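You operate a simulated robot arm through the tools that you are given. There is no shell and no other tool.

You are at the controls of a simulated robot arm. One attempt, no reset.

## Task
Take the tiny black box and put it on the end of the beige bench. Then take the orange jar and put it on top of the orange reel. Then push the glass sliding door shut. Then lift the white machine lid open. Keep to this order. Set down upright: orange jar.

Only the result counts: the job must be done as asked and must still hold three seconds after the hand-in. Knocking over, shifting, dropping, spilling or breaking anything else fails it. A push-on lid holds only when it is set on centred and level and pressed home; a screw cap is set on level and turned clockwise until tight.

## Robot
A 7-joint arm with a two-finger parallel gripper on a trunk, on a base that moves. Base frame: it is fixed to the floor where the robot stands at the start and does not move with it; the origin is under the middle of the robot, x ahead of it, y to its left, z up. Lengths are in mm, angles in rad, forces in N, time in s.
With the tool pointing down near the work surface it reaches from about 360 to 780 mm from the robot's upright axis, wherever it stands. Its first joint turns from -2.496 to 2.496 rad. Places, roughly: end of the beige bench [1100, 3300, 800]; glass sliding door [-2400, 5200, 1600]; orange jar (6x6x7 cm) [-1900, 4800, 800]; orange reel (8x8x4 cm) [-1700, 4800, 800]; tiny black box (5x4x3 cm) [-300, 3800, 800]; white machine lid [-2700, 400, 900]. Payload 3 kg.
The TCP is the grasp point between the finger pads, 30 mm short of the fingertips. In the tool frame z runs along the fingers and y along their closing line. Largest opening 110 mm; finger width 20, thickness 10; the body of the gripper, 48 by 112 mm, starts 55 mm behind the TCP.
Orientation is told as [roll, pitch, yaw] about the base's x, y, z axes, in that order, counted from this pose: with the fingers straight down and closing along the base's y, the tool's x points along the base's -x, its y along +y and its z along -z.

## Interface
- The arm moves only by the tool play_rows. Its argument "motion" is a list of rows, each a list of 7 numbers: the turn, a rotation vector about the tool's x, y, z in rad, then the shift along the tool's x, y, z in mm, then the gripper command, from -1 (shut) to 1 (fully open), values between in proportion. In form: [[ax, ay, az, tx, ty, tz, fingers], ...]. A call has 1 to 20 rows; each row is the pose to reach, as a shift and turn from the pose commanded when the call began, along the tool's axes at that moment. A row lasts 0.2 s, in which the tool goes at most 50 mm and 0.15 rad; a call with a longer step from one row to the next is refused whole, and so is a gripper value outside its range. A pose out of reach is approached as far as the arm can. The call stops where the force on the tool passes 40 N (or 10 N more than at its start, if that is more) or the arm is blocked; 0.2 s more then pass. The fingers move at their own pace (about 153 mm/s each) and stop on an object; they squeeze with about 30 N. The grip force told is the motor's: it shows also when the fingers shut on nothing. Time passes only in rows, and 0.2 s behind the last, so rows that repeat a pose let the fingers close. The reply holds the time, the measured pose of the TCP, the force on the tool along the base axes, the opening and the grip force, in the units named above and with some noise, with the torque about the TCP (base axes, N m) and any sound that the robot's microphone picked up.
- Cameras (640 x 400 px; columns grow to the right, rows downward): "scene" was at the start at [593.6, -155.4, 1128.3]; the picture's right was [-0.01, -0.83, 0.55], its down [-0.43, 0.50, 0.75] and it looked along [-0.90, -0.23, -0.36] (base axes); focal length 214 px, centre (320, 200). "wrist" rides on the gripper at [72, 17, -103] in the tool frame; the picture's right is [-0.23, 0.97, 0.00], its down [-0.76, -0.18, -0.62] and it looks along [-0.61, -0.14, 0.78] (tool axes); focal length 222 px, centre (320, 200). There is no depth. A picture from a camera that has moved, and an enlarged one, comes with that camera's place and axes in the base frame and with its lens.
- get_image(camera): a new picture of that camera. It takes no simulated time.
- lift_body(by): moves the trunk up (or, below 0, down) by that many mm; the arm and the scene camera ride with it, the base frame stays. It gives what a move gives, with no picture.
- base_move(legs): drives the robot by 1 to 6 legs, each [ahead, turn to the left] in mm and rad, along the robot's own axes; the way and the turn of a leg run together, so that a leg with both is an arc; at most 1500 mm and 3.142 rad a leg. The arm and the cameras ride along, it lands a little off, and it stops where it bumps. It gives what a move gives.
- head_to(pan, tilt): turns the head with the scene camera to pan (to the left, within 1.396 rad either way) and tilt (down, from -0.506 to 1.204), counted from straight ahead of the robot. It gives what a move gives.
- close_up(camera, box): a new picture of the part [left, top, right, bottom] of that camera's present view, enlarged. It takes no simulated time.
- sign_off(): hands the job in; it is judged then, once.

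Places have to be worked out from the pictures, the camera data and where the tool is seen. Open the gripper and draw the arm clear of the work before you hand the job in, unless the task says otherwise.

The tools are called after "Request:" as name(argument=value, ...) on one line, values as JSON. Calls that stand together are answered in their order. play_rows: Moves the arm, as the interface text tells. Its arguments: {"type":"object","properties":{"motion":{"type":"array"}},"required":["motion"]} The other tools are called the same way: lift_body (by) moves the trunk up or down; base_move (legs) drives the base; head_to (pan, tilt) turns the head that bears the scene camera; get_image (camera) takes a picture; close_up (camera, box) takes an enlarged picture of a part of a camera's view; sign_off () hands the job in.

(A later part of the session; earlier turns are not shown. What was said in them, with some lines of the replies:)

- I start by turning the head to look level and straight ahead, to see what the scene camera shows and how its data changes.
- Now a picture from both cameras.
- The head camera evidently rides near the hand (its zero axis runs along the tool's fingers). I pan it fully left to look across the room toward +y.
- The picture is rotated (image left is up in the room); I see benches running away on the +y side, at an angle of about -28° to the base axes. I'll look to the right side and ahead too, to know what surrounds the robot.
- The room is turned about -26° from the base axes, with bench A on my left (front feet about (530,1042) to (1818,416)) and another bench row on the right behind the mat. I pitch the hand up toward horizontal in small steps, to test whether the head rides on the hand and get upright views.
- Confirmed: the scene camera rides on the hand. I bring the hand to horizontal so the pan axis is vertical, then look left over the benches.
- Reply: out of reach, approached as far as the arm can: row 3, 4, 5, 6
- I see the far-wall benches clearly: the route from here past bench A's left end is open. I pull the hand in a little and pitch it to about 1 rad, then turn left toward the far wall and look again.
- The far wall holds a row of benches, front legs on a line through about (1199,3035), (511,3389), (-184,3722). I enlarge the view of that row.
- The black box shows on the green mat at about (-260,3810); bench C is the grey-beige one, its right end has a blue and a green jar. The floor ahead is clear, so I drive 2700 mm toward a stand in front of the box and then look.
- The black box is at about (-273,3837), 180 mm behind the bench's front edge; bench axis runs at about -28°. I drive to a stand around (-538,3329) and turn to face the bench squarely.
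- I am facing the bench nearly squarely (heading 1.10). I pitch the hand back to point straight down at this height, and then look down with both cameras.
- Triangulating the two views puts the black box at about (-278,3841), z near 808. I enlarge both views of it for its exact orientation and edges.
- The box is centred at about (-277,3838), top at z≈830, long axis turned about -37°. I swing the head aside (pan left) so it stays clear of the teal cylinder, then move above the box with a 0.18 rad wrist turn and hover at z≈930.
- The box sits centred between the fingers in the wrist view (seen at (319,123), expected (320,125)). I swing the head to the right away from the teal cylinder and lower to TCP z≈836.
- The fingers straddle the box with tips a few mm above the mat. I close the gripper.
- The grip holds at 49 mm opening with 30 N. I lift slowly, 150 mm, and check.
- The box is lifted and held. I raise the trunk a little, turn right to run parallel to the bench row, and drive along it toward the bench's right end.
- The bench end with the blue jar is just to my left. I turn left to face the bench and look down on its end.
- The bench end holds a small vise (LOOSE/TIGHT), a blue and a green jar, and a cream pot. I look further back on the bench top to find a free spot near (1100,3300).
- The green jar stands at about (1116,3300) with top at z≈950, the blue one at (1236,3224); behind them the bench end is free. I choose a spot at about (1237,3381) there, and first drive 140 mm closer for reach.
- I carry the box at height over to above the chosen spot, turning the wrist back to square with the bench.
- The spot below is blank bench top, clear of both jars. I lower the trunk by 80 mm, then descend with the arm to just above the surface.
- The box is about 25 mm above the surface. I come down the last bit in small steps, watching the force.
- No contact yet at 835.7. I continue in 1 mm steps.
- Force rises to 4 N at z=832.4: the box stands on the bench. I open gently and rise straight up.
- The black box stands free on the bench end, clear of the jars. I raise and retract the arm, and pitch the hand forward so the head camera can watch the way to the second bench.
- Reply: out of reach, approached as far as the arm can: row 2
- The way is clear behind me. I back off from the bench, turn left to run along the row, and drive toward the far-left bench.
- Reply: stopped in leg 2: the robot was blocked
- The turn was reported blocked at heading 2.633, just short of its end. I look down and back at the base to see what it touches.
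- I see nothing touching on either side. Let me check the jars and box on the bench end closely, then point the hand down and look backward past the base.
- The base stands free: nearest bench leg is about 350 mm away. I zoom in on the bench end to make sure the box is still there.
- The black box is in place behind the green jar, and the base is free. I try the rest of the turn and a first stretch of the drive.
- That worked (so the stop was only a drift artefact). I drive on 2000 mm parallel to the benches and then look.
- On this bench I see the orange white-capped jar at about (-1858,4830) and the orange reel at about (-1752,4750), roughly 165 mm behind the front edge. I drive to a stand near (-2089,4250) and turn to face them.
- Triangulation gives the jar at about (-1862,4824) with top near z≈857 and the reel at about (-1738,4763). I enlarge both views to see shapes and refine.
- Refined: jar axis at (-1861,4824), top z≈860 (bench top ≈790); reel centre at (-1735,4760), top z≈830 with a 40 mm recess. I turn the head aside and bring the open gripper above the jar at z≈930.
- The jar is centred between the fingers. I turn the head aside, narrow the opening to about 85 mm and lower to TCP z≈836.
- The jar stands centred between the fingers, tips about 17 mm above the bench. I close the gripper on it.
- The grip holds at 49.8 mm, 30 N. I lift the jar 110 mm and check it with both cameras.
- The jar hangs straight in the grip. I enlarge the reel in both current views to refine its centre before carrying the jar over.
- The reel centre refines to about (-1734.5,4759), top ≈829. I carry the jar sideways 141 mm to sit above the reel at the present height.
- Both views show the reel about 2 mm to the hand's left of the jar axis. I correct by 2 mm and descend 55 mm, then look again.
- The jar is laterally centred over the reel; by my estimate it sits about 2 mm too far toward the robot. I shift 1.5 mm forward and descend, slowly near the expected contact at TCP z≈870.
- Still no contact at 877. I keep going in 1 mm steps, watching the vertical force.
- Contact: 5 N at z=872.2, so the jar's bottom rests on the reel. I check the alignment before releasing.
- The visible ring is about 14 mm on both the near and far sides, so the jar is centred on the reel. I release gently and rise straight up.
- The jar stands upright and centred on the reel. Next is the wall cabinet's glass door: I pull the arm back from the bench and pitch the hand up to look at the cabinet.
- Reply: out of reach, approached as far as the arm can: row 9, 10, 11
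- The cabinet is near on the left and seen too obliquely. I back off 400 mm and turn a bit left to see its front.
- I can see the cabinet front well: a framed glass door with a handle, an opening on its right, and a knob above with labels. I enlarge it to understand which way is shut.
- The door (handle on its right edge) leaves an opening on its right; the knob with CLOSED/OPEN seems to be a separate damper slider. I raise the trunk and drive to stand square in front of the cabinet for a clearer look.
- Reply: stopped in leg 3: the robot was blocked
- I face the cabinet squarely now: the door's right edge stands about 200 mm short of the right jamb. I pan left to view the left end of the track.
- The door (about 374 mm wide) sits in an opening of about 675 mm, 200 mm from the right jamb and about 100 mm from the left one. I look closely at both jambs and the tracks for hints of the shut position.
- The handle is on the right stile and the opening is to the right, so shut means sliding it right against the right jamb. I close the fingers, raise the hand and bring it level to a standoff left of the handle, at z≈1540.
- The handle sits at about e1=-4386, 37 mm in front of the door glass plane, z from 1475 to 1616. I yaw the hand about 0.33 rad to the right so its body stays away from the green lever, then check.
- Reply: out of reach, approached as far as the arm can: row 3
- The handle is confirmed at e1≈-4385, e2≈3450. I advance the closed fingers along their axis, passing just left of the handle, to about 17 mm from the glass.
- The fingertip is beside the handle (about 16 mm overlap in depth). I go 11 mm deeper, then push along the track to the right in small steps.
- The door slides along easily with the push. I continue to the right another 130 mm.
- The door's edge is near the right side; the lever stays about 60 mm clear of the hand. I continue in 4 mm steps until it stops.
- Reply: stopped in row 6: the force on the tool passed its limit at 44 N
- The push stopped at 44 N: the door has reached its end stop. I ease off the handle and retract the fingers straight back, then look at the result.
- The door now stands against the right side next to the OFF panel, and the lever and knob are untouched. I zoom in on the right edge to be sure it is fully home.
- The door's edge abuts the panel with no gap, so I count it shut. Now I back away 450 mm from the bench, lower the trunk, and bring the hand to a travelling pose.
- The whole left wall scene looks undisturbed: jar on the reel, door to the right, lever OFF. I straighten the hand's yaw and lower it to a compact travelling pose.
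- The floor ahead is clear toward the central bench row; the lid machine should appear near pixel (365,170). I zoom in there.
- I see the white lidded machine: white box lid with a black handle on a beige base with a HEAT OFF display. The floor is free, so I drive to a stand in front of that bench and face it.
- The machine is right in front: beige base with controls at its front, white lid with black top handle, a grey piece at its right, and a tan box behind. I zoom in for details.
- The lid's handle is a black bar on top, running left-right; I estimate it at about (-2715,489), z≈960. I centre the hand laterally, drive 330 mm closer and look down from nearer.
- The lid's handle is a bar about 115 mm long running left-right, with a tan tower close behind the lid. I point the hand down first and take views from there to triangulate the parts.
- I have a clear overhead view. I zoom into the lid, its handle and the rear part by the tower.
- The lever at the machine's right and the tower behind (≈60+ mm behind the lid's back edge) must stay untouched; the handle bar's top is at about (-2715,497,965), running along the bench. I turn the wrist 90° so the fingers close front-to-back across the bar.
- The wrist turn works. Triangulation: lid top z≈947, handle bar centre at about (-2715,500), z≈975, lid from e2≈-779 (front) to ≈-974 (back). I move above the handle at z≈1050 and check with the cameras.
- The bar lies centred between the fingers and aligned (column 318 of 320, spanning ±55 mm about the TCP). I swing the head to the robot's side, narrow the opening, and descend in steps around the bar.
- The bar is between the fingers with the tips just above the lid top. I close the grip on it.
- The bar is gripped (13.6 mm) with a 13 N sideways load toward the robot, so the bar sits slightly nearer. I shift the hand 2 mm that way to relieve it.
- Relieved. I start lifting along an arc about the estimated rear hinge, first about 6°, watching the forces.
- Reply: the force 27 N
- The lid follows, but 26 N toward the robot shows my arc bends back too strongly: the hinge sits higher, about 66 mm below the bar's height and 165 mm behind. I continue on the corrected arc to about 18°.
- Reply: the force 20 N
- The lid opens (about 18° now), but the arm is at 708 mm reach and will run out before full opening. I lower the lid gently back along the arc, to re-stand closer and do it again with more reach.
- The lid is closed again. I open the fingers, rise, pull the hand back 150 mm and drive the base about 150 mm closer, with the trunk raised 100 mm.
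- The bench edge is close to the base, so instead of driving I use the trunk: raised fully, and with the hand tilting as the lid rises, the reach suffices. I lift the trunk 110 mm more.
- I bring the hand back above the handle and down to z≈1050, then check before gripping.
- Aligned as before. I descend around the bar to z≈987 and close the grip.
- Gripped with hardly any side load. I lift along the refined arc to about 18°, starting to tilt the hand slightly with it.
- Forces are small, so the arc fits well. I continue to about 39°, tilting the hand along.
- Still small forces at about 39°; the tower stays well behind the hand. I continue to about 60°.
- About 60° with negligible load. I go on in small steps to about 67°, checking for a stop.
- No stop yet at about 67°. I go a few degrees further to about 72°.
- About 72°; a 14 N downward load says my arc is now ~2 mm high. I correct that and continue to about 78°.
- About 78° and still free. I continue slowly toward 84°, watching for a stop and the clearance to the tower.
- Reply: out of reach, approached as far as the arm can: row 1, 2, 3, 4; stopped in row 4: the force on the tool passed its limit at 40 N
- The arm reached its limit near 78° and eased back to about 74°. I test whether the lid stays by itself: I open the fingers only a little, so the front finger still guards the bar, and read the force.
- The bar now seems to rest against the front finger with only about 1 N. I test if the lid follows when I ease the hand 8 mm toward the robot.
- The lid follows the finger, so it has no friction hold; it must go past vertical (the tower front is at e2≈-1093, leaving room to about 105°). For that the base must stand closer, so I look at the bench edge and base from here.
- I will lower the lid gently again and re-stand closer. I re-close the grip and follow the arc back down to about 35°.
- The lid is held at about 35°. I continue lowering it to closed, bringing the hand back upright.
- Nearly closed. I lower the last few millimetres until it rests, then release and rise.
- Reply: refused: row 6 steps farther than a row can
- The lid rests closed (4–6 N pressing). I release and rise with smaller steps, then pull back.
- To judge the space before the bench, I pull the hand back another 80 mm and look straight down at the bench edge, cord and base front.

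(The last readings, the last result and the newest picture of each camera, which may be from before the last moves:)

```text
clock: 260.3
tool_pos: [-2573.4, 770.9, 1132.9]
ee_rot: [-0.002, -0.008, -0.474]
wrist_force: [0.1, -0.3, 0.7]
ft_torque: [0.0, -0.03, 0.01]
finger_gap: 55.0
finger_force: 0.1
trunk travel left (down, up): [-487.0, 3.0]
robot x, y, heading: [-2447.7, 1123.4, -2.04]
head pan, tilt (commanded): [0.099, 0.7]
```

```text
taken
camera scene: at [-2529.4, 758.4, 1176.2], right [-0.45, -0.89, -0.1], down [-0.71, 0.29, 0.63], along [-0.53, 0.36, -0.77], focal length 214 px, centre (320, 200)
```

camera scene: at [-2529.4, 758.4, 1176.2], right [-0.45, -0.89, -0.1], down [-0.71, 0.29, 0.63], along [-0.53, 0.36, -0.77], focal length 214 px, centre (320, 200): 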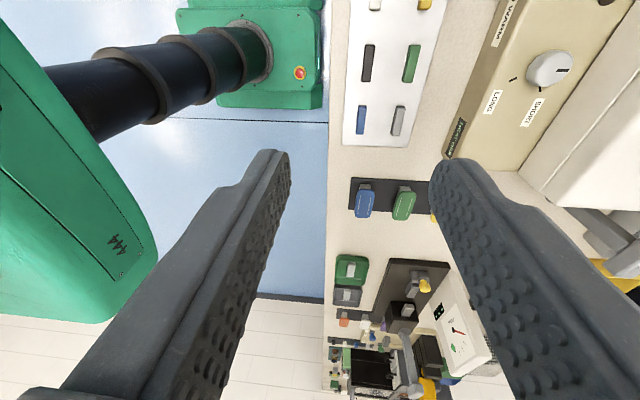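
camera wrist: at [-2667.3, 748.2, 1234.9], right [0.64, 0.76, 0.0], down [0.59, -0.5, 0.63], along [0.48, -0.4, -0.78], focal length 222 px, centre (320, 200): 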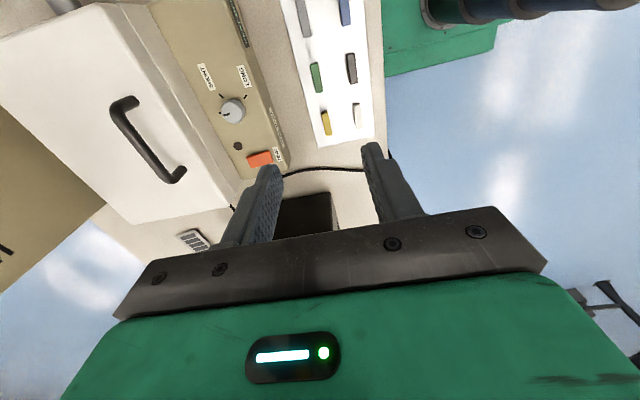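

The base front is about 65 mm short of the bench edge and a cord hangs close to its left front corner. I back off 500 mm and lower the trunk to look under the bench before re-standing farther right.

Request:
base_move(legs=[[-500, 0]])

Request:
lift_body(by=-400)

Request:
head_to(pan=-1.2, tilt=0.2)

Request:
get_image(camera="scene")

```text
clock: 263.2
tool_pos: [-2346.1, 1217.4, 1132.8]
ee_rot: [-0.002, -0.007, -0.473]
wrist_force: [0.0, -0.2, -0.1]
ft_torque: [0.01, -0.01, -0.01]
finger_gap: 55.1
finger_force: 0.2
trunk travel left (down, up): [-487.0, 3.0]
robot x, y, heading: [-2216.7, 1573.6, -2.042]
head pan, tilt (commanded): [0.099, 0.7]
```

```text
clock: 267.1
tool_pos: [-2345.8, 1218.3, 733.7]
ee_rot: [-0.004, -0.006, -0.473]
wrist_force: [0.2, -0.4, 0.0]
ft_torque: [-0.01, 0.02, -0.01]
finger_gap: 55.0
finger_force: 0.1
trunk travel left (down, up): [-87.0, 403.0]
robot x, y, heading: [-2215.4, 1575.1, -2.041]
head pan, tilt (commanded): [0.099, 0.7]
```

```text
clock: 268.5
tool_pos: [-2347.1, 1218.7, 733.0]
ee_rot: [-0.002, -0.007, -0.473]
wrist_force: [0.2, 0.6, -0.9]
ft_torque: [-0.02, -0.03, 0.0]
finger_gap: 55.2
finger_force: 0.0
trunk travel left (down, up): [-87.0, 403.0]
robot x, y, heading: [-2213.5, 1573.1, -2.042]
head pan, tilt (commanded): [-1.201, 0.201]
```

```text
taken
camera scene: at [-2305.5, 1101.0, 828.0], right [-0.17, -0.32, 0.93], down [-0.79, 0.61, 0.06], along [-0.59, -0.72, -0.36], focal length 214 px, centre (320, 200)
```

scene: 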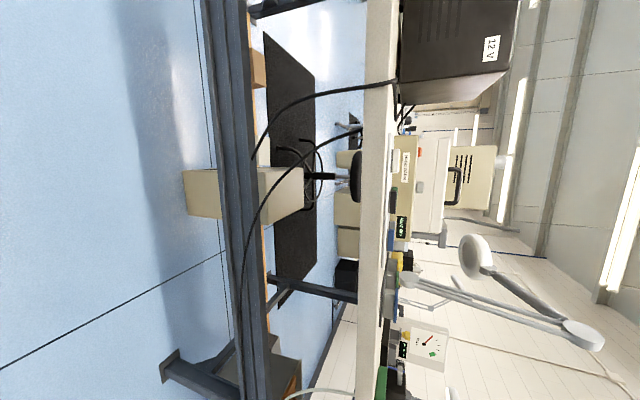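

Under the bench edge there is free floor until a rail at e2≈-627 and a box behind it, with cords only higher up. I raise the trunk again and drive forward to a stand about 145 mm closer than before.

Request:
lift_body(by=400)

Request:
base_move(legs=[[560, 0]])

Request:
head_to(pan=0.25, tilt=0.15)

Request:
get_image(camera="scene")

```text
clock: 272.4
tool_pos: [-2346.9, 1217.6, 1133.6]
ee_rot: [-0.002, -0.006, -0.473]
wrist_force: [0.0, 1.0, -0.1]
ft_torque: [0.0, 0.02, 0.01]
finger_gap: 55.0
finger_force: 0.2
trunk travel left (down, up): [-487.0, 3.0]
robot x, y, heading: [-2217.6, 1570.8, -2.039]
head pan, tilt (commanded): [-1.201, 0.201]
```

```text
clock: 275.6
tool_pos: [-2603.0, 713.1, 1131.7]
ee_rot: [-0.002, -0.005, -0.472]
wrist_force: [0.2, -0.3, -0.2]
ft_torque: [0.01, 0.03, 0.01]
finger_gap: 54.9
finger_force: 0.1
trunk travel left (down, up): [-487.0, 3.0]
robot x, y, heading: [-2471.7, 1069.1, -2.043]
head pan, tilt (commanded): [-1.201, 0.201]
```

```text
clock: 277.2
tool_pos: [-2603.8, 713.4, 1133.9]
ee_rot: [-0.002, -0.008, -0.472]
wrist_force: [0.5, 0.8, 1.0]
ft_torque: [-0.02, -0.01, 0.02]
finger_gap: 54.8
finger_force: 0.1
trunk travel left (down, up): [-487.0, 3.0]
robot x, y, heading: [-2476.8, 1068.0, -2.044]
head pan, tilt (commanded): [0.25, 0.15]
```

```text
taken
camera scene: at [-2507.9, 691.0, 1172.2], right [-0.44, -0.86, -0.24], down [-0.9, 0.42, 0.14], along [-0.02, 0.28, -0.96], focal length 214 px, centre (320, 200)
```

scene: 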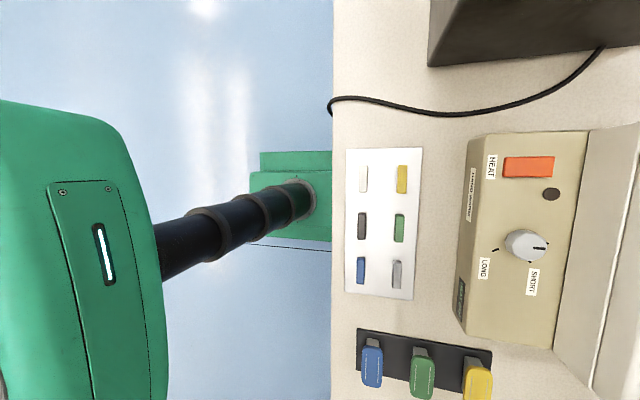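

The base front is now at the bench edge. I go another 85 mm forward; base and cords have clearance below.

Request:
base_move(legs=[[85, 0]])

Request:
get_image(camera="scene")

```text
clock: 278.2
tool_pos: [-2643.5, 636.6, 1134.7]
ee_rot: [-0.001, -0.008, -0.472]
wrist_force: [-0.6, 0.5, -0.2]
ft_torque: [0.0, 0.02, -0.01]
finger_gap: 55.1
finger_force: 0.0
trunk travel left (down, up): [-487.0, 3.0]
robot x, y, heading: [-2511.5, 992.1, -2.041]
head pan, tilt (commanded): [0.25, 0.15]
```

```text
taken
camera scene: at [-2547.0, 614.6, 1172.2], right [-0.44, -0.86, -0.25], down [-0.9, 0.42, 0.14], along [-0.02, 0.28, -0.96], focal length 214 px, centre (320, 200)
```

scene: 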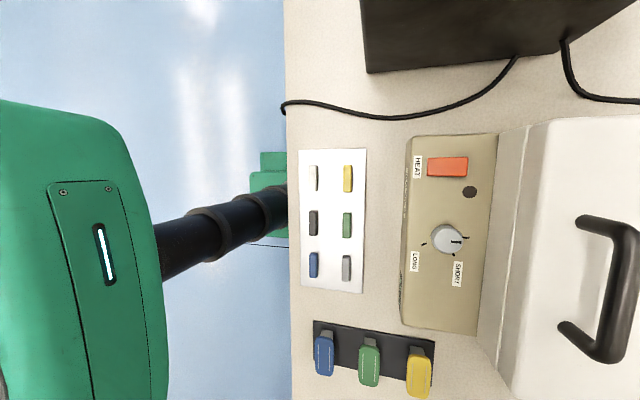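

I'm now at 530 mm from the handle, so the full swing should be in reach. I go back above the bar, descend and grip it as before.

Request:
head_to(pan=1.39, tilt=0.0)

Request:
play_rows(motion=[[0, 0, 0, 0, -40, 0, 0.0], [0, 0, 0, 0, -80, 0, 0.0], [0, 0, 0, 0, -120, 0, 0.0], [0, 0, 0, -1, -153.1, 0, 0.0], [0, 0, 0, -1, -153.1, 40, 0.0], [0, 0, 0, -1, -153.1, 80, 0.0]])

Request:
get_image(camera="wrist")

```text
clock: 279.6
tool_pos: [-2642.5, 637.3, 1133.6]
ee_rot: [-0.001, -0.007, -0.474]
wrist_force: [0.0, 0.6, -0.4]
ft_torque: [0.04, -0.04, 0.01]
finger_gap: 54.9
finger_force: 0.1
trunk travel left (down, up): [-487.0, 3.0]
robot x, y, heading: [-2513.6, 988.8, -2.04]
head pan, tilt (commanded): [1.389, 0.0]
```

```text
clock: 281.0
tool_pos: [-2712.0, 501.1, 1052.9]
ee_rot: [-0.001, -0.007, -0.474]
wrist_force: [0.7, 0.2, -1.1]
ft_torque: [0.0, -0.02, -0.01]
finger_gap: 55.2
finger_force: 0.0
trunk travel left (down, up): [-487.0, 3.0]
robot x, y, heading: [-2510.9, 989.3, -2.041]
head pan, tilt (commanded): [1.389, 0.0]
```

```text
taken
camera wrist: at [-2769.7, 548.5, 1154.7], right [0.65, 0.76, 0.0], down [0.59, -0.5, 0.63], along [0.48, -0.41, -0.78], focal length 222 px, centre (320, 200)
```

wrist: 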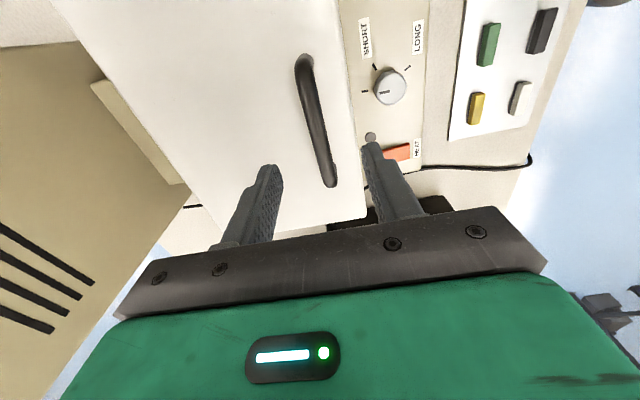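

The view matches the earlier good alignment. I descend 66 mm and close on the bar.

Request:
play_rows(motion=[[0, 0, 0, 0, 0, 30, 0.0], [0, 0, 0, 0, 0, 50, 0.0], [0, 0, 0, 0, 0, 60, 0.0], [0, 0, 0, 0, 0, 66, 0.0], [0, 0, 0, 0, 0, 66, -0.4], [0, 0, 0, 0, 0, 66, -1], [0, 0, 0, 0, 0, 66, -1], [0, 0, 0, 0, 0, 66, -1]])

```text
clock: 282.8
tool_pos: [-2711.7, 499.2, 987.9]
ee_rot: [-0.003, -0.006, -0.475]
wrist_force: [-1.2, -0.2, 2.0]
ft_torque: [0.13, 0.3, 0.18]
finger_gap: 13.8
finger_force: 45.0
trunk travel left (down, up): [-487.0, 3.0]
robot x, y, heading: [-2512.2, 990.9, -2.044]
head pan, tilt (commanded): [1.389, 0.0]
```

Gripped with little load. I repeat the proven lifting arc: first to about 18°, then 39°, then 60°.

Request:
play_rows(motion=[[0, 0, 0, 0, -1.6, -4.3, -1], [0, 0, 0, 0, -3.2, -8.6, -1], [0, 0, 0, 0, -6.9, -17, -1], [0.03, 0, 0, 0, -10.6, -25.2, -1], [0.06, 0, 0, 0, -14.8, -33.2, -1], [0.09, 0, 0, 0, -19.4, -41, -1], [0.12, 0, 0, 0, -24.4, -48.5, -1]])

Request:
play_rows(motion=[[0.035, 0, 0, 0, -6.1, -6.4, -1], [0.07, 0, 0, 0, -12.6, -12.4, -1], [0.105, 0, 0, 0, -19.3, -18.1, -1], [0.14, 0, 0, 0, -26.4, -23.4, -1], [0.175, 0, 0, 0, -33.7, -28.3, -1], [0.21, 0, 0, 0, -41.3, -32.7, -1], [0.24, 0, 0, 0, -49.1, -36.7, -1]])

```text
clock: 284.4
tool_pos: [-2722.2, 477.9, 1037.1]
ee_rot: [-0.121, -0.007, -0.472]
wrist_force: [3.4, 1.9, -2.5]
ft_torque: [0.11, -0.09, -0.03]
finger_gap: 13.6
finger_force: 44.3
trunk travel left (down, up): [-487.0, 3.0]
robot x, y, heading: [-2510.2, 991.7, -2.044]
head pan, tilt (commanded): [1.389, 0.0]
```

```text
clock: 286.0
tool_pos: [-2742.3, 439.2, 1079.0]
ee_rot: [-0.36, -0.006, -0.473]
wrist_force: [9.0, 1.6, -0.2]
ft_torque: [0.4, 0.04, -0.36]
finger_gap: 13.8
finger_force: 44.8
trunk travel left (down, up): [-487.0, 3.0]
robot x, y, heading: [-2506.7, 990.4, -2.041]
head pan, tilt (commanded): [1.389, 0.0]
```

Forces stay small at about 39°. I continue to 60°.

Request:
play_rows(motion=[[0, 0, 0, 0, -9.1, -1.6, -1], [-0.005, 0, 0, 0, -18.2, -2.8, -1], [-0.01, 0, 0, 0, -27.5, -3.3, -1], [-0.015, 0, 0, 0, -36.7, -3.5, -1], [-0.02, 0, 0, 0, -45.9, -3.1, -1], [-0.025, 0, 0, 0, -55.2, -2.2, -1], [-0.03, 0, 0, 0, -64.4, -1, -1]])

Request:
get_image(camera="wrist")

```text
clock: 287.6
tool_pos: [-2769.8, 384.0, 1103.4]
ee_rot: [-0.332, -0.007, -0.474]
wrist_force: [5.6, -1.6, -6.8]
ft_torque: [0.13, 0.1, -0.52]
finger_gap: 13.7
finger_force: 45.3
trunk travel left (down, up): [-487.0, 3.0]
robot x, y, heading: [-2514.1, 993.1, -2.044]
head pan, tilt (commanded): [1.389, 0.0]
```

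```text
taken
camera wrist: at [-2812.7, 462.0, 1193.1], right [0.62, 0.72, -0.31], down [0.69, -0.31, 0.65], along [0.37, -0.62, -0.69], focal length 222 px, centre (320, 200)
```

wrist: 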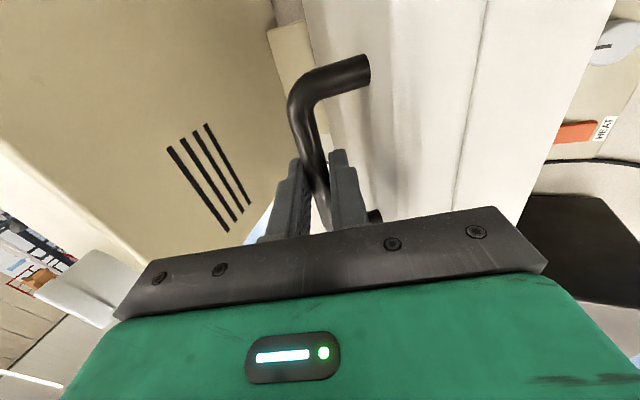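

About 60°, fine. I continue to 78° on the slightly corrected arc with the tilt easing off.

Request:
play_rows(motion=[[-0.01, 0, 0, 0, -8.9, 2.2, -1], [-0.025, 0, 0, 0, -18, 4.6, -1], [-0.04, 0, 0, 0, -27, 6.9, -1], [-0.055, 0, 0, 0, -35.8, 9.8, -1], [-0.07, 0, 0, 0, -44.6, 13.3, -1], [-0.08, 0, 0, 0, -53, 17, -1]])

Request:
get_image(camera="wrist")

```text
clock: 289.0
tool_pos: [-2795.6, 336.4, 1103.6]
ee_rot: [-0.253, -0.007, -0.474]
wrist_force: [8.3, -5.2, -4.0]
ft_torque: [-0.12, 0.2, -0.46]
finger_gap: 13.7
finger_force: 45.3
trunk travel left (down, up): [-487.0, 3.0]
robot x, y, heading: [-2512.0, 991.0, -2.042]
head pan, tilt (commanded): [1.389, 0.0]
```

```text
taken
camera wrist: at [-2841.6, 405.6, 1197.8], right [0.63, 0.74, -0.24], down [0.67, -0.36, 0.65], along [0.39, -0.57, -0.72], focal length 222 px, centre (320, 200)
```

wrist: 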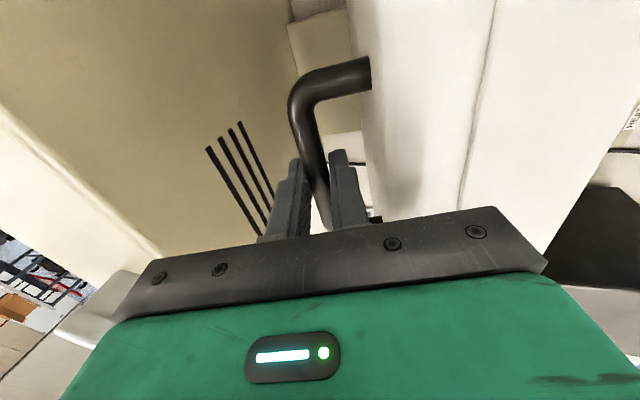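

About 78° with low load. I continue slowly to about 90°.

Request:
play_rows(motion=[[-0.005, 0, 0, 0, -4.3, 1.7, -1], [-0.01, 0, 0, 0, -8.6, 3.5, -1], [-0.015, 0, 0, 0, -12.8, 5.6, -1], [-0.02, 0, 0, 0, -17, 7.7, -1], [-0.028, 0, 0, 0, -21.1, 9.9, -1], [-0.035, 0, 0, 0, -25.2, 12.1, -1], [-0.042, 0, 0, 0, -29.3, 14.5, -1], [-0.05, 0, 0, 0, -33.3, 16.9, -1]])

Request:
get_image(camera="wrist")

```text
clock: 290.8
tool_pos: [-2811.7, 302.1, 1093.9]
ee_rot: [-0.201, -0.007, -0.474]
wrist_force: [8.9, 0.4, -13.0]
ft_torque: [-0.06, 0.02, -0.48]
finger_gap: 13.4
finger_force: 44.6
trunk travel left (down, up): [-487.0, 3.0]
robot x, y, heading: [-2512.3, 989.0, -2.045]
head pan, tilt (commanded): [1.389, 0.0]
```

```text
taken
camera wrist: at [-2860.5, 368.2, 1191.1], right [0.64, 0.75, -0.19], down [0.65, -0.39, 0.65], along [0.41, -0.54, -0.73], focal length 222 px, centre (320, 200)
```

wrist: 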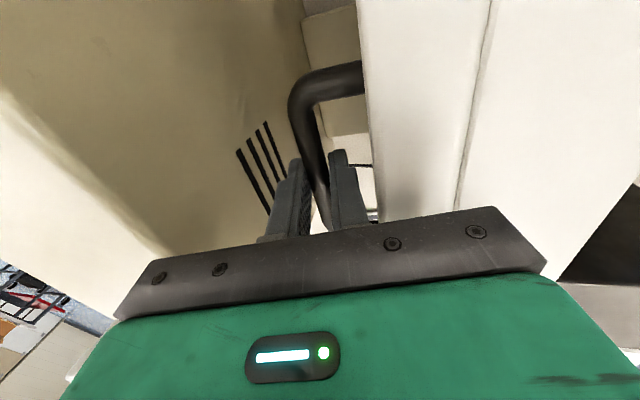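

About 90°. I go 3–4° further with a 2 mm height correction, then test which way the lid wants to fall by opening the fingers slightly.

Request:
play_rows(motion=[[0, 0, 0, 0, 0.4, 2, -1], [-0.005, 0, 0, 0, -3.8, 4.5, -1], [-0.01, 0, 0, 0, -7.5, 6.9, -1], [-0.01, 0, 0, 0, -10, 8.8, -1], [-0.01, 0, 0, 0, -10, 8.8, -1]])

Request:
play_rows(motion=[[0, 0, 0, 0, 0, 0, -0.6], [0, 0, 0, 0, 0, 0, -0.6], [0, 0, 0, 0, 0, 0, -0.6], [0, 0, 0, 0, 0, 0, -0.6]])

Request:
get_image(camera="wrist")

```text
clock: 292.0
tool_pos: [-2816.7, 292.4, 1089.8]
ee_rot: [-0.192, -0.007, -0.473]
wrist_force: [7.7, -5.5, 2.9]
ft_torque: [0.06, 0.05, -0.41]
finger_gap: 13.4
finger_force: 44.7
trunk travel left (down, up): [-487.0, 3.0]
robot x, y, heading: [-2509.7, 990.5, -2.045]
head pan, tilt (commanded): [1.389, 0.0]
```

```text
clock: 293.0
tool_pos: [-2817.9, 291.8, 1088.1]
ee_rot: [-0.193, -0.004, -0.474]
wrist_force: [0.2, 0.3, 0.1]
ft_torque: [-0.01, -0.02, 0.01]
finger_gap: 22.0
finger_force: 0.1
trunk travel left (down, up): [-487.0, 3.0]
robot x, y, heading: [-2512.2, 992.9, -2.037]
head pan, tilt (commanded): [1.389, 0.0]
```

```text
taken
camera wrist: at [-2866.7, 358.1, 1185.5], right [0.64, 0.75, -0.18], down [0.65, -0.4, 0.65], along [0.41, -0.54, -0.74], focal length 222 px, centre (320, 200)
```

wrist: 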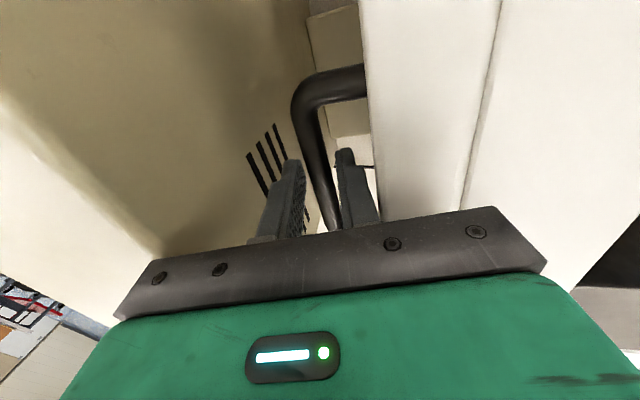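

At about 94° the bar just touches the front finger with practically no force, so the balance point is near. I re-grip and carry the lid on to about 99°, then test again.

Request:
play_rows(motion=[[0, 0, 0, 0, 0, 0, -1], [0, 0, 0, 0, 0, 0, -1], [-0.005, 0, 0, 0, -3, 2, -1], [-0.01, 0, 0, 0, -6, 4, -1], [-0.014, 0, 0, 0, -9, 6.1, -1], [-0.018, 0, 0, 0, -11.5, 7.9, -1], [-0.018, 0, 0, 0, -11.5, 7.9, -1]])

Request:
get_image(camera="wrist")

```text
clock: 294.3
tool_pos: [-2819.6, 289.6, 1086.4]
ee_rot: [-0.174, -0.006, -0.475]
wrist_force: [13.5, 25.5, 15.4]
ft_torque: [-1.61, 2.33, -0.74]
finger_gap: 13.6
finger_force: 45.0
trunk travel left (down, up): [-487.0, 3.0]
robot x, y, heading: [-2513.6, 989.2, -2.039]
head pan, tilt (commanded): [1.389, 0.0]
stopped in row 6: the force on the tool passed its limit at 44 N (the readings are from after the stop); the commanded pose is now the measured one
```

```text
taken
camera wrist: at [-2869.2, 352.9, 1183.7], right [0.64, 0.75, -0.17], down [0.64, -0.41, 0.65], along [0.42, -0.52, -0.74], focal length 222 px, centre (320, 200)
```

wrist: 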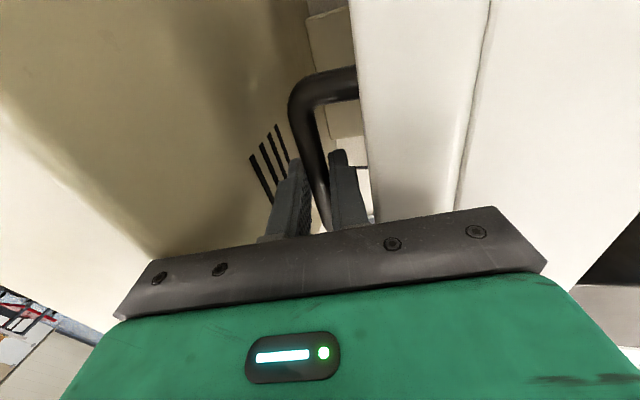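

The stop came from the hand's body touching the tower's top edge (force with a torque acting ~65 mm above the grip), not the lid. I back off 5 mm along the arc at once.

Request:
play_rows(motion=[[0, 0, 0, 0, 2.3, -1.5, -1], [0, 0, 0, 0, 4.5, -3.1, -1], [0, 0, 0, 0, 6, -3.8, -1]])

Request:
get_image(camera="wrist")

Request:
get_image(camera="scene")

```text
clock: 295.1
tool_pos: [-2818.0, 290.1, 1087.1]
ee_rot: [-0.175, -0.009, -0.474]
wrist_force: [-0.3, -4.3, 5.6]
ft_torque: [-0.19, 0.01, -0.33]
finger_gap: 13.5
finger_force: 44.8
trunk travel left (down, up): [-487.0, 3.0]
robot x, y, heading: [-2512.6, 989.7, -2.043]
head pan, tilt (commanded): [1.389, 0.0]
```

```text
taken
camera wrist: at [-2868.6, 354.4, 1184.5], right [0.64, 0.75, -0.17], down [0.64, -0.4, 0.65], along [0.42, -0.52, -0.74], focal length 222 px, centre (320, 200)
```

wrist: 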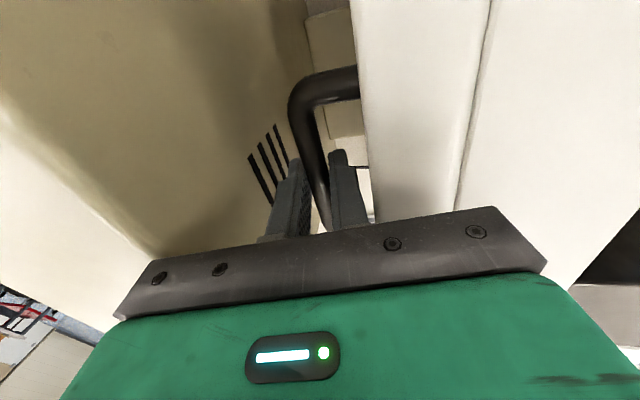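

```text
taken
camera scene: at [-2672.9, 336.9, 1182.5], right [-0.15, -0.31, -0.94], down [-0.89, 0.46, -0.01], along [0.43, 0.83, -0.35], focal length 214 px, centre (320, 200)
```

scene: 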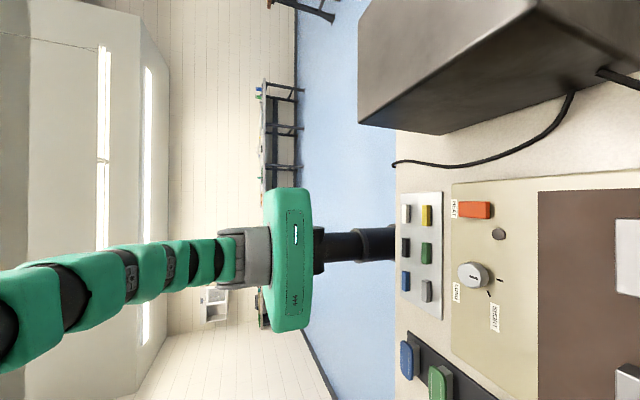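

Contact is cleared and the tower looks unmoved; the lid stands at about 95–96°. I open the fingers a little again to see which way it leans now.

Request:
play_rows(motion=[[0, 0, 0, 0, 0, 0, -0.7], [0, 0, 0, 0, 0, 0, -0.6], [0, 0, 0, 0, 0, 0, -0.6], [0, 0, 0, 0, 0, 0, -0.6], [0, 0, 0, 0, 0, 0, -0.6], [0, 0, 0, 0, 0, 0, -0.6]])

Request:
get_image(camera="wrist")

Request:
close_up(camera="wrist", box=[240, 120, 400, 250])

```text
clock: 296.5
tool_pos: [-2818.3, 290.7, 1086.5]
ee_rot: [-0.173, -0.007, -0.474]
wrist_force: [0.8, 0.4, 0.3]
ft_torque: [-0.03, -0.04, 0.01]
finger_gap: 21.6
finger_force: 0.1
trunk travel left (down, up): [-487.0, 3.0]
robot x, y, heading: [-2511.1, 991.8, -2.044]
head pan, tilt (commanded): [1.389, 0.0]
```

```text
taken
camera wrist: at [-2868.4, 354.8, 1183.7], right [0.64, 0.75, -0.17], down [0.64, -0.41, 0.65], along [0.42, -0.52, -0.74], focal length 222 px, centre (320, 200)
```

wrist: 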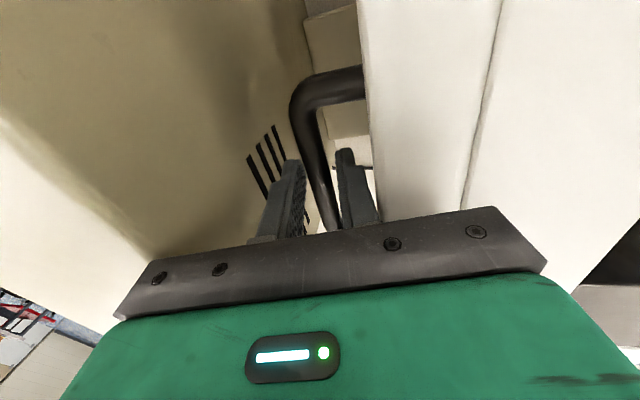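

```text
3.08 times, centred on (320, 185) of wrist
camera zoom: at [-2868.4, 354.8, 1183.7], right [0.64, 0.75, -0.17], down [0.64, -0.41, 0.65], along [0.42, -0.52, -0.74], focal length 684 px, centre (320, 246)
```

zoom: 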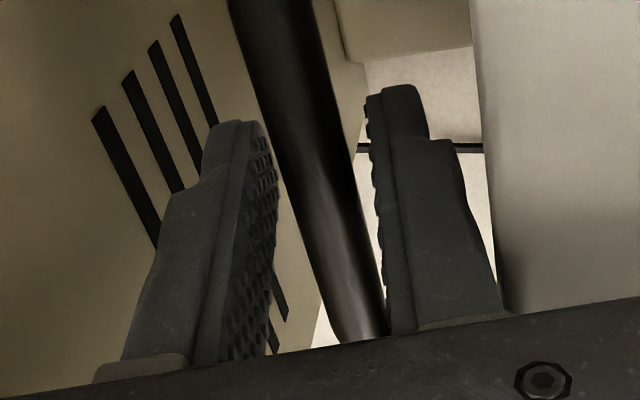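

The lid stands balanced with no load on either finger. I raise the hand 13 mm along its axis (fingertips still straddling the bar) so its body clears the tower's top, then push the bar on gently with the front finger.

Request:
play_rows(motion=[[0, 0, 0, 0, 0, -4, -0.6], [0, 0, 0, 0, 0, -8, -0.6], [0, 0, 0, 0, 0, -13, -0.6], [0, 0, 0, 0, 0, -13, -0.6]])

Request:
close_up(camera="wrist", box=[240, 120, 400, 250])

```text
clock: 297.5
tool_pos: [-2817.7, 292.7, 1098.9]
ee_rot: [-0.171, -0.006, -0.476]
wrist_force: [0.0, -0.8, 0.1]
ft_torque: [0.02, -0.02, 0.01]
finger_gap: 21.9
finger_force: 0.1
trunk travel left (down, up): [-487.0, 3.0]
robot x, y, heading: [-2510.9, 990.9, -2.04]
head pan, tilt (commanded): [1.389, 0.0]
```

```text
3.08 times, centred on (320, 185) of wrist
camera zoom: at [-2867.4, 356.7, 1196.4], right [0.64, 0.75, -0.17], down [0.64, -0.41, 0.65], along [0.42, -0.52, -0.74], focal length 684 px, centre (320, 246)
```

zoom: 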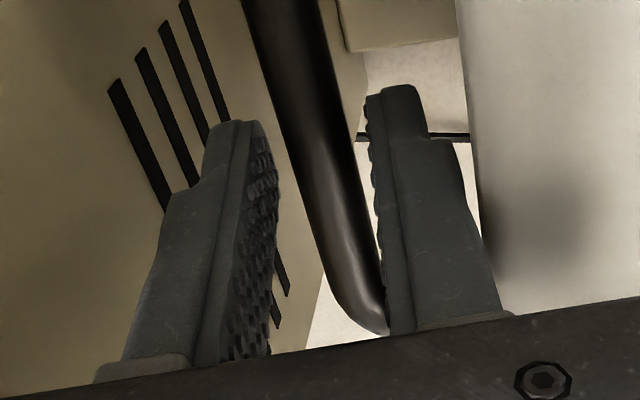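

The bar hangs centred between the open fingertips without touching, so the lid stands by itself at about 95°. I push it gently further back with the front finger, about 12 mm, to make it safely past balance.

Request:
play_rows(motion=[[0, 0, 0, 0, -3, 0.8, -0.6], [0, 0, 0, 0, -6, 1.8, -0.6], [0, 0, 0, 0, -9, 3, -0.6], [0, 0, 0, 0, -12, 4.2, -0.6], [0, 0, 0, 0, -15.2, 5.7, -0.6], [0, 0, 0, 0, -15.2, 5.7, -0.6]])

Request:
get_image(camera="wrist")

Request:
close_up(camera="wrist", box=[240, 120, 400, 250])

```text
clock: 298.9
tool_pos: [-2823.2, 280.7, 1096.9]
ee_rot: [-0.172, -0.006, -0.472]
wrist_force: [6.6, 14.3, 1.5]
ft_torque: [0.46, -0.03, -0.21]
finger_gap: 30.0
finger_force: 8.0
trunk travel left (down, up): [-487.0, 3.0]
robot x, y, heading: [-2509.6, 993.2, -2.043]
head pan, tilt (commanded): [1.389, 0.0]
```

```text
taken
camera wrist: at [-2873.5, 344.4, 1193.8], right [0.64, 0.75, -0.16], down [0.64, -0.41, 0.65], along [0.42, -0.52, -0.74], focal length 222 px, centre (320, 200)
```

wrist: 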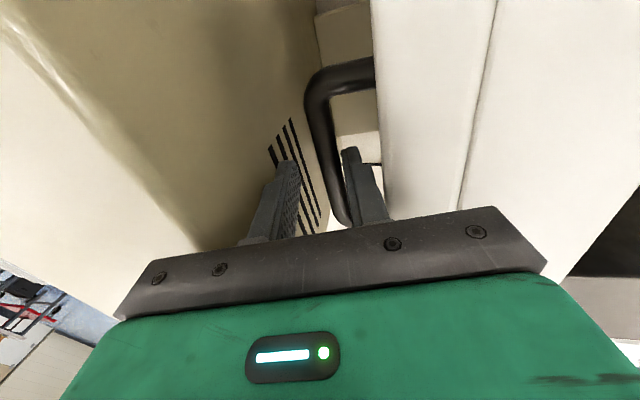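

```text
3.08 times, centred on (320, 185) of wrist
camera zoom: at [-2873.5, 344.4, 1193.8], right [0.64, 0.75, -0.16], down [0.64, -0.41, 0.65], along [0.42, -0.52, -0.74], focal length 684 px, centre (320, 246)
```

zoom: 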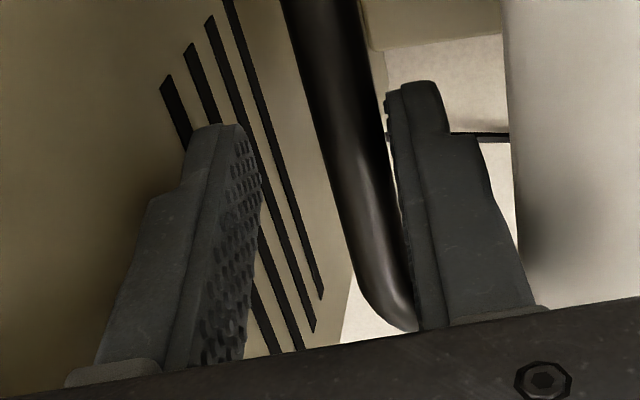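

The front finger was pushed back (gap 30 mm, 16 N) while the bar did not move: the lid is at its end stop, about 95–96°. I move the hand back to centre around the bar without load.

Request:
play_rows(motion=[[0, 0, 0, 0, 5, -2, -0.6], [0, 0, 0, 0, 10, -4, -0.6], [0, 0, 0, 0, 14, -5.7, -0.6], [0, 0, 0, 0, 14, -5.7, -0.6], [0, 0, 0, 0, 14, -5.7, -0.6]])

Request:
close_up(camera="wrist", box=[240, 120, 400, 250])

```text
clock: 300.1
tool_pos: [-2818.0, 291.1, 1099.4]
ee_rot: [-0.174, -0.007, -0.473]
wrist_force: [-0.8, 0.2, 0.6]
ft_torque: [0.02, -0.05, 0.03]
finger_gap: 21.5
finger_force: 0.0
trunk travel left (down, up): [-487.0, 3.0]
robot x, y, heading: [-2510.5, 990.3, -2.044]
head pan, tilt (commanded): [1.389, 0.0]
```

```text
3.08 times, centred on (320, 185) of wrist
camera zoom: at [-2868.1, 355.3, 1196.8], right [0.64, 0.75, -0.17], down [0.64, -0.41, 0.65], along [0.42, -0.52, -0.74], focal length 684 px, centre (320, 246)
```

zoom: 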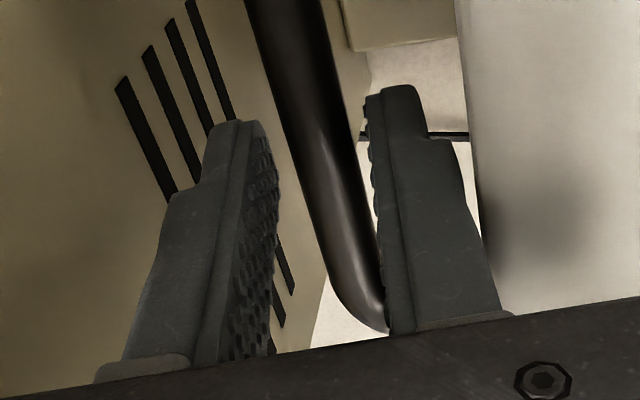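

The bar is again free between the fingers with zero load, and the lid holds at its stop. I withdraw straight up slowly, clear of bar and lid.

Request:
play_rows(motion=[[0, 0, 0, 0, -1, -6, -0.6], [0, 0, 0, 0, -2.6, -15, -0.6], [0, 0, 0, 0, -5.2, -29.5, -0.6], [0, 0, 0, 0, -7.8, -44.3, -0.6], [0, 0, 0, 0, -10.4, -59.1, -0.6]])

Request:
get_image(camera="wrist")

```text
clock: 301.3
tool_pos: [-2818.2, 292.0, 1159.3]
ee_rot: [-0.17, -0.007, -0.474]
wrist_force: [-0.7, -0.1, -0.3]
ft_torque: [0.0, 0.0, -0.01]
finger_gap: 21.7
finger_force: 0.0
trunk travel left (down, up): [-487.0, 3.0]
robot x, y, heading: [-2511.6, 990.7, -2.041]
head pan, tilt (commanded): [1.389, 0.0]
```

```text
taken
camera wrist: at [-2868.5, 355.4, 1257.2], right [0.64, 0.75, -0.16], down [0.64, -0.41, 0.65], along [0.42, -0.52, -0.74], focal length 222 px, centre (320, 200)
```

wrist: 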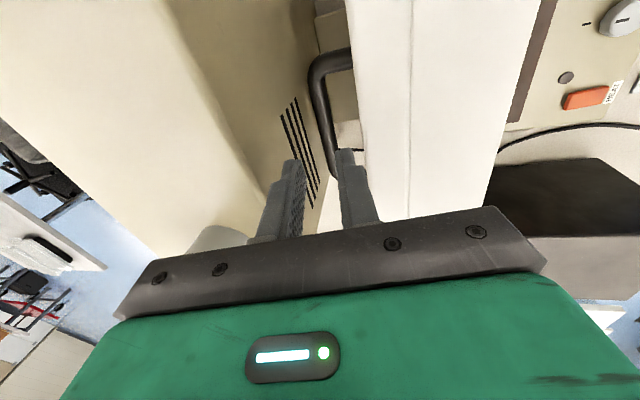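

The lid stays open by itself. I rise a bit more and pull the hand back toward the robot over the lid's edge.

Request:
play_rows(motion=[[0, 0, 0, 0, -3.4, -19.7, -0.6], [0, 0, 0, 0, -7.7, -44.3, -0.6], [0, 0, 0, 0, 31.7, -51.1, -0.6], [0, 0, 0, 0, 76, -58.8, -0.6], [0, 0, 0, 0, 120.4, -66.4, -0.6], [0, 0, 0, 0, 164.7, -74.1, -0.6], [0, 0, 0, 0, 209, -81.7, -0.6]])

Request:
head_to(pan=-0.7, tilt=0.3)

Request:
get_image(camera="scene")

Request:
get_image(camera="wrist")

```text
clock: 302.9
tool_pos: [-2717.6, 490.9, 1204.6]
ee_rot: [-0.171, -0.007, -0.471]
wrist_force: [0.1, 0.2, 0.3]
ft_torque: [0.01, -0.01, 0.03]
finger_gap: 22.1
finger_force: 0.1
trunk travel left (down, up): [-487.0, 3.0]
robot x, y, heading: [-2513.7, 992.4, -2.044]
head pan, tilt (commanded): [1.389, 0.0]
```

```text
clock: 304.9
tool_pos: [-2717.9, 490.7, 1205.3]
ee_rot: [-0.173, -0.008, -0.474]
wrist_force: [0.1, -0.1, -0.2]
ft_torque: [-0.02, 0.02, 0.0]
finger_gap: 21.8
finger_force: 0.1
trunk travel left (down, up): [-487.0, 3.0]
robot x, y, heading: [-2508.9, 995.7, -2.044]
head pan, tilt (commanded): [-0.7, 0.3]
```

```text
taken
camera scene: at [-2668.0, 409.3, 1271.0], right [-0.3, -0.57, 0.77], down [-0.75, 0.64, 0.18], along [-0.59, -0.52, -0.62], focal length 214 px, centre (320, 200)
```

scene: 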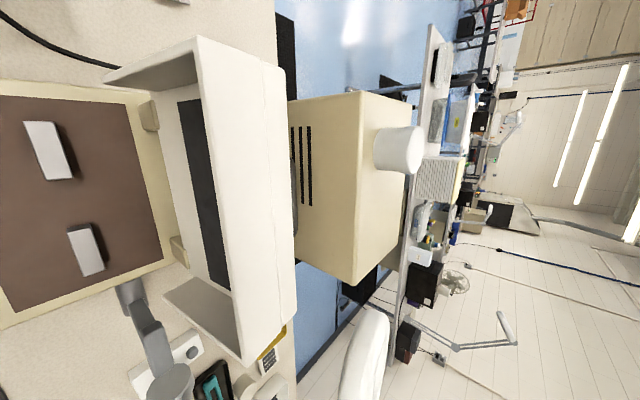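

```text
taken
camera wrist: at [-2768.0, 553.0, 1302.0], right [0.64, 0.75, -0.17], down [0.64, -0.41, 0.65], along [0.42, -0.52, -0.74], focal length 222 px, centre (320, 200)
```

wrist: 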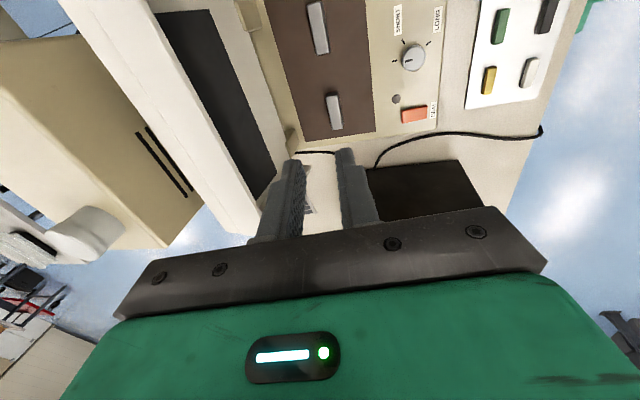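

The lid stands open past vertical, the machine's inside is visible, and nothing else looks disturbed. I open the gripper and back the robot away from the bench.

Request:
play_rows(motion=[[0, 0, 0, 0, 20, -5, 0.5], [0, 0, 0, 0, 50, -10, 1], [0, 0, 0, 0, 90, -16, 1]])

Request:
base_move(legs=[[-600, 0]])

Request:
head_to(pan=-1.2, tilt=0.1)

Request:
get_image(camera="scene")

```text
clock: 305.6
tool_pos: [-2677.0, 569.4, 1205.0]
ee_rot: [-0.175, -0.009, -0.474]
wrist_force: [0.3, 0.1, 0.2]
ft_torque: [-0.02, -0.02, -0.03]
finger_gap: 110.0
finger_force: 0.0
trunk travel left (down, up): [-487.0, 3.0]
robot x, y, heading: [-2515.1, 991.5, -2.042]
head pan, tilt (commanded): [-0.7, 0.3]
```

```text
clock: 309.1
tool_pos: [-2404.1, 1106.7, 1204.2]
ee_rot: [-0.172, -0.005, -0.478]
wrist_force: [0.3, -0.5, -0.3]
ft_torque: [-0.03, 0.0, 0.0]
finger_gap: 110.3
finger_force: 0.0
trunk travel left (down, up): [-487.0, 3.0]
robot x, y, heading: [-2238.0, 1525.2, -2.042]
head pan, tilt (commanded): [-0.7, 0.3]
```

```text
clock: 310.0
tool_pos: [-2403.2, 1105.9, 1204.6]
ee_rot: [-0.172, -0.008, -0.475]
wrist_force: [0.2, -0.9, 0.4]
ft_torque: [-0.03, 0.04, -0.02]
finger_gap: 110.1
finger_force: 0.0
trunk travel left (down, up): [-487.0, 3.0]
robot x, y, heading: [-2238.8, 1528.9, -2.047]
head pan, tilt (commanded): [-1.201, 0.099]
```

```text
taken
camera scene: at [-2346.5, 1001.2, 1313.4], right [-0.1, -0.17, 0.98], down [-0.84, 0.54, 0.01], along [-0.53, -0.82, -0.2], focal length 214 px, centre (320, 200)
```

scene: 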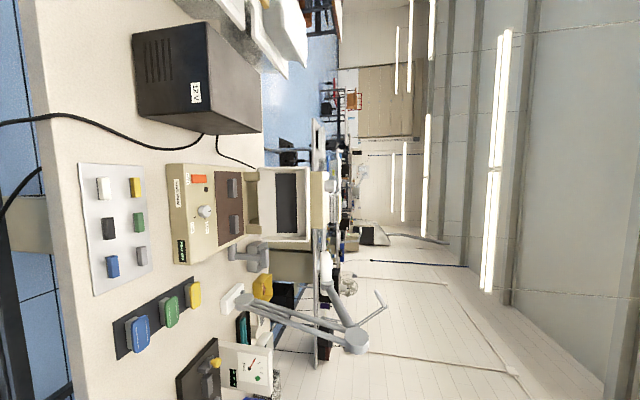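

The lid still stands open several seconds after release, the gripper is open, and the robot is well clear of the bench. The black box is on the bench end, the jar is on the reel and the door is against its right stop, so I hand the job in.

Request:
sign_off()

```text
The job is handed in.
```

I did all four steps in the order you gave and handed the job in. The result of the judging hasn't come back.

1. **Tiny black box:** it stands on the right end of the beige bench, in the free space behind the green and blue jars. A later look showed it still there.
2. **Orange jar:** it stands upright and centred on top of the orange reel. A later picture showed it still in place.
3. **Glass sliding door:** I pushed it to the right until it hit its end stop, beside the OFF panel. The door covers only about half the opening, so one side stays open whichever way it slides. I took right as shut because the handle is on that side and the larger gap was there.
4. **White machine lid:** I lifted it to its end stop, just past vertical. It was still standing open about nine seconds after I let go.

- **Tower contact:** while I was opening the lid, the hand's body pressed against the top edge of the tan tower behind it, at about 44 N. I backed off at once, and the pictures before and after show no visible shift of the tower.
- **Lid attempts:** the first two tries at the lid ran out of reach, so I lowered it closed, moved the robot closer and lifted it again.

The gripper is open and the robot is backed well away from the bench.
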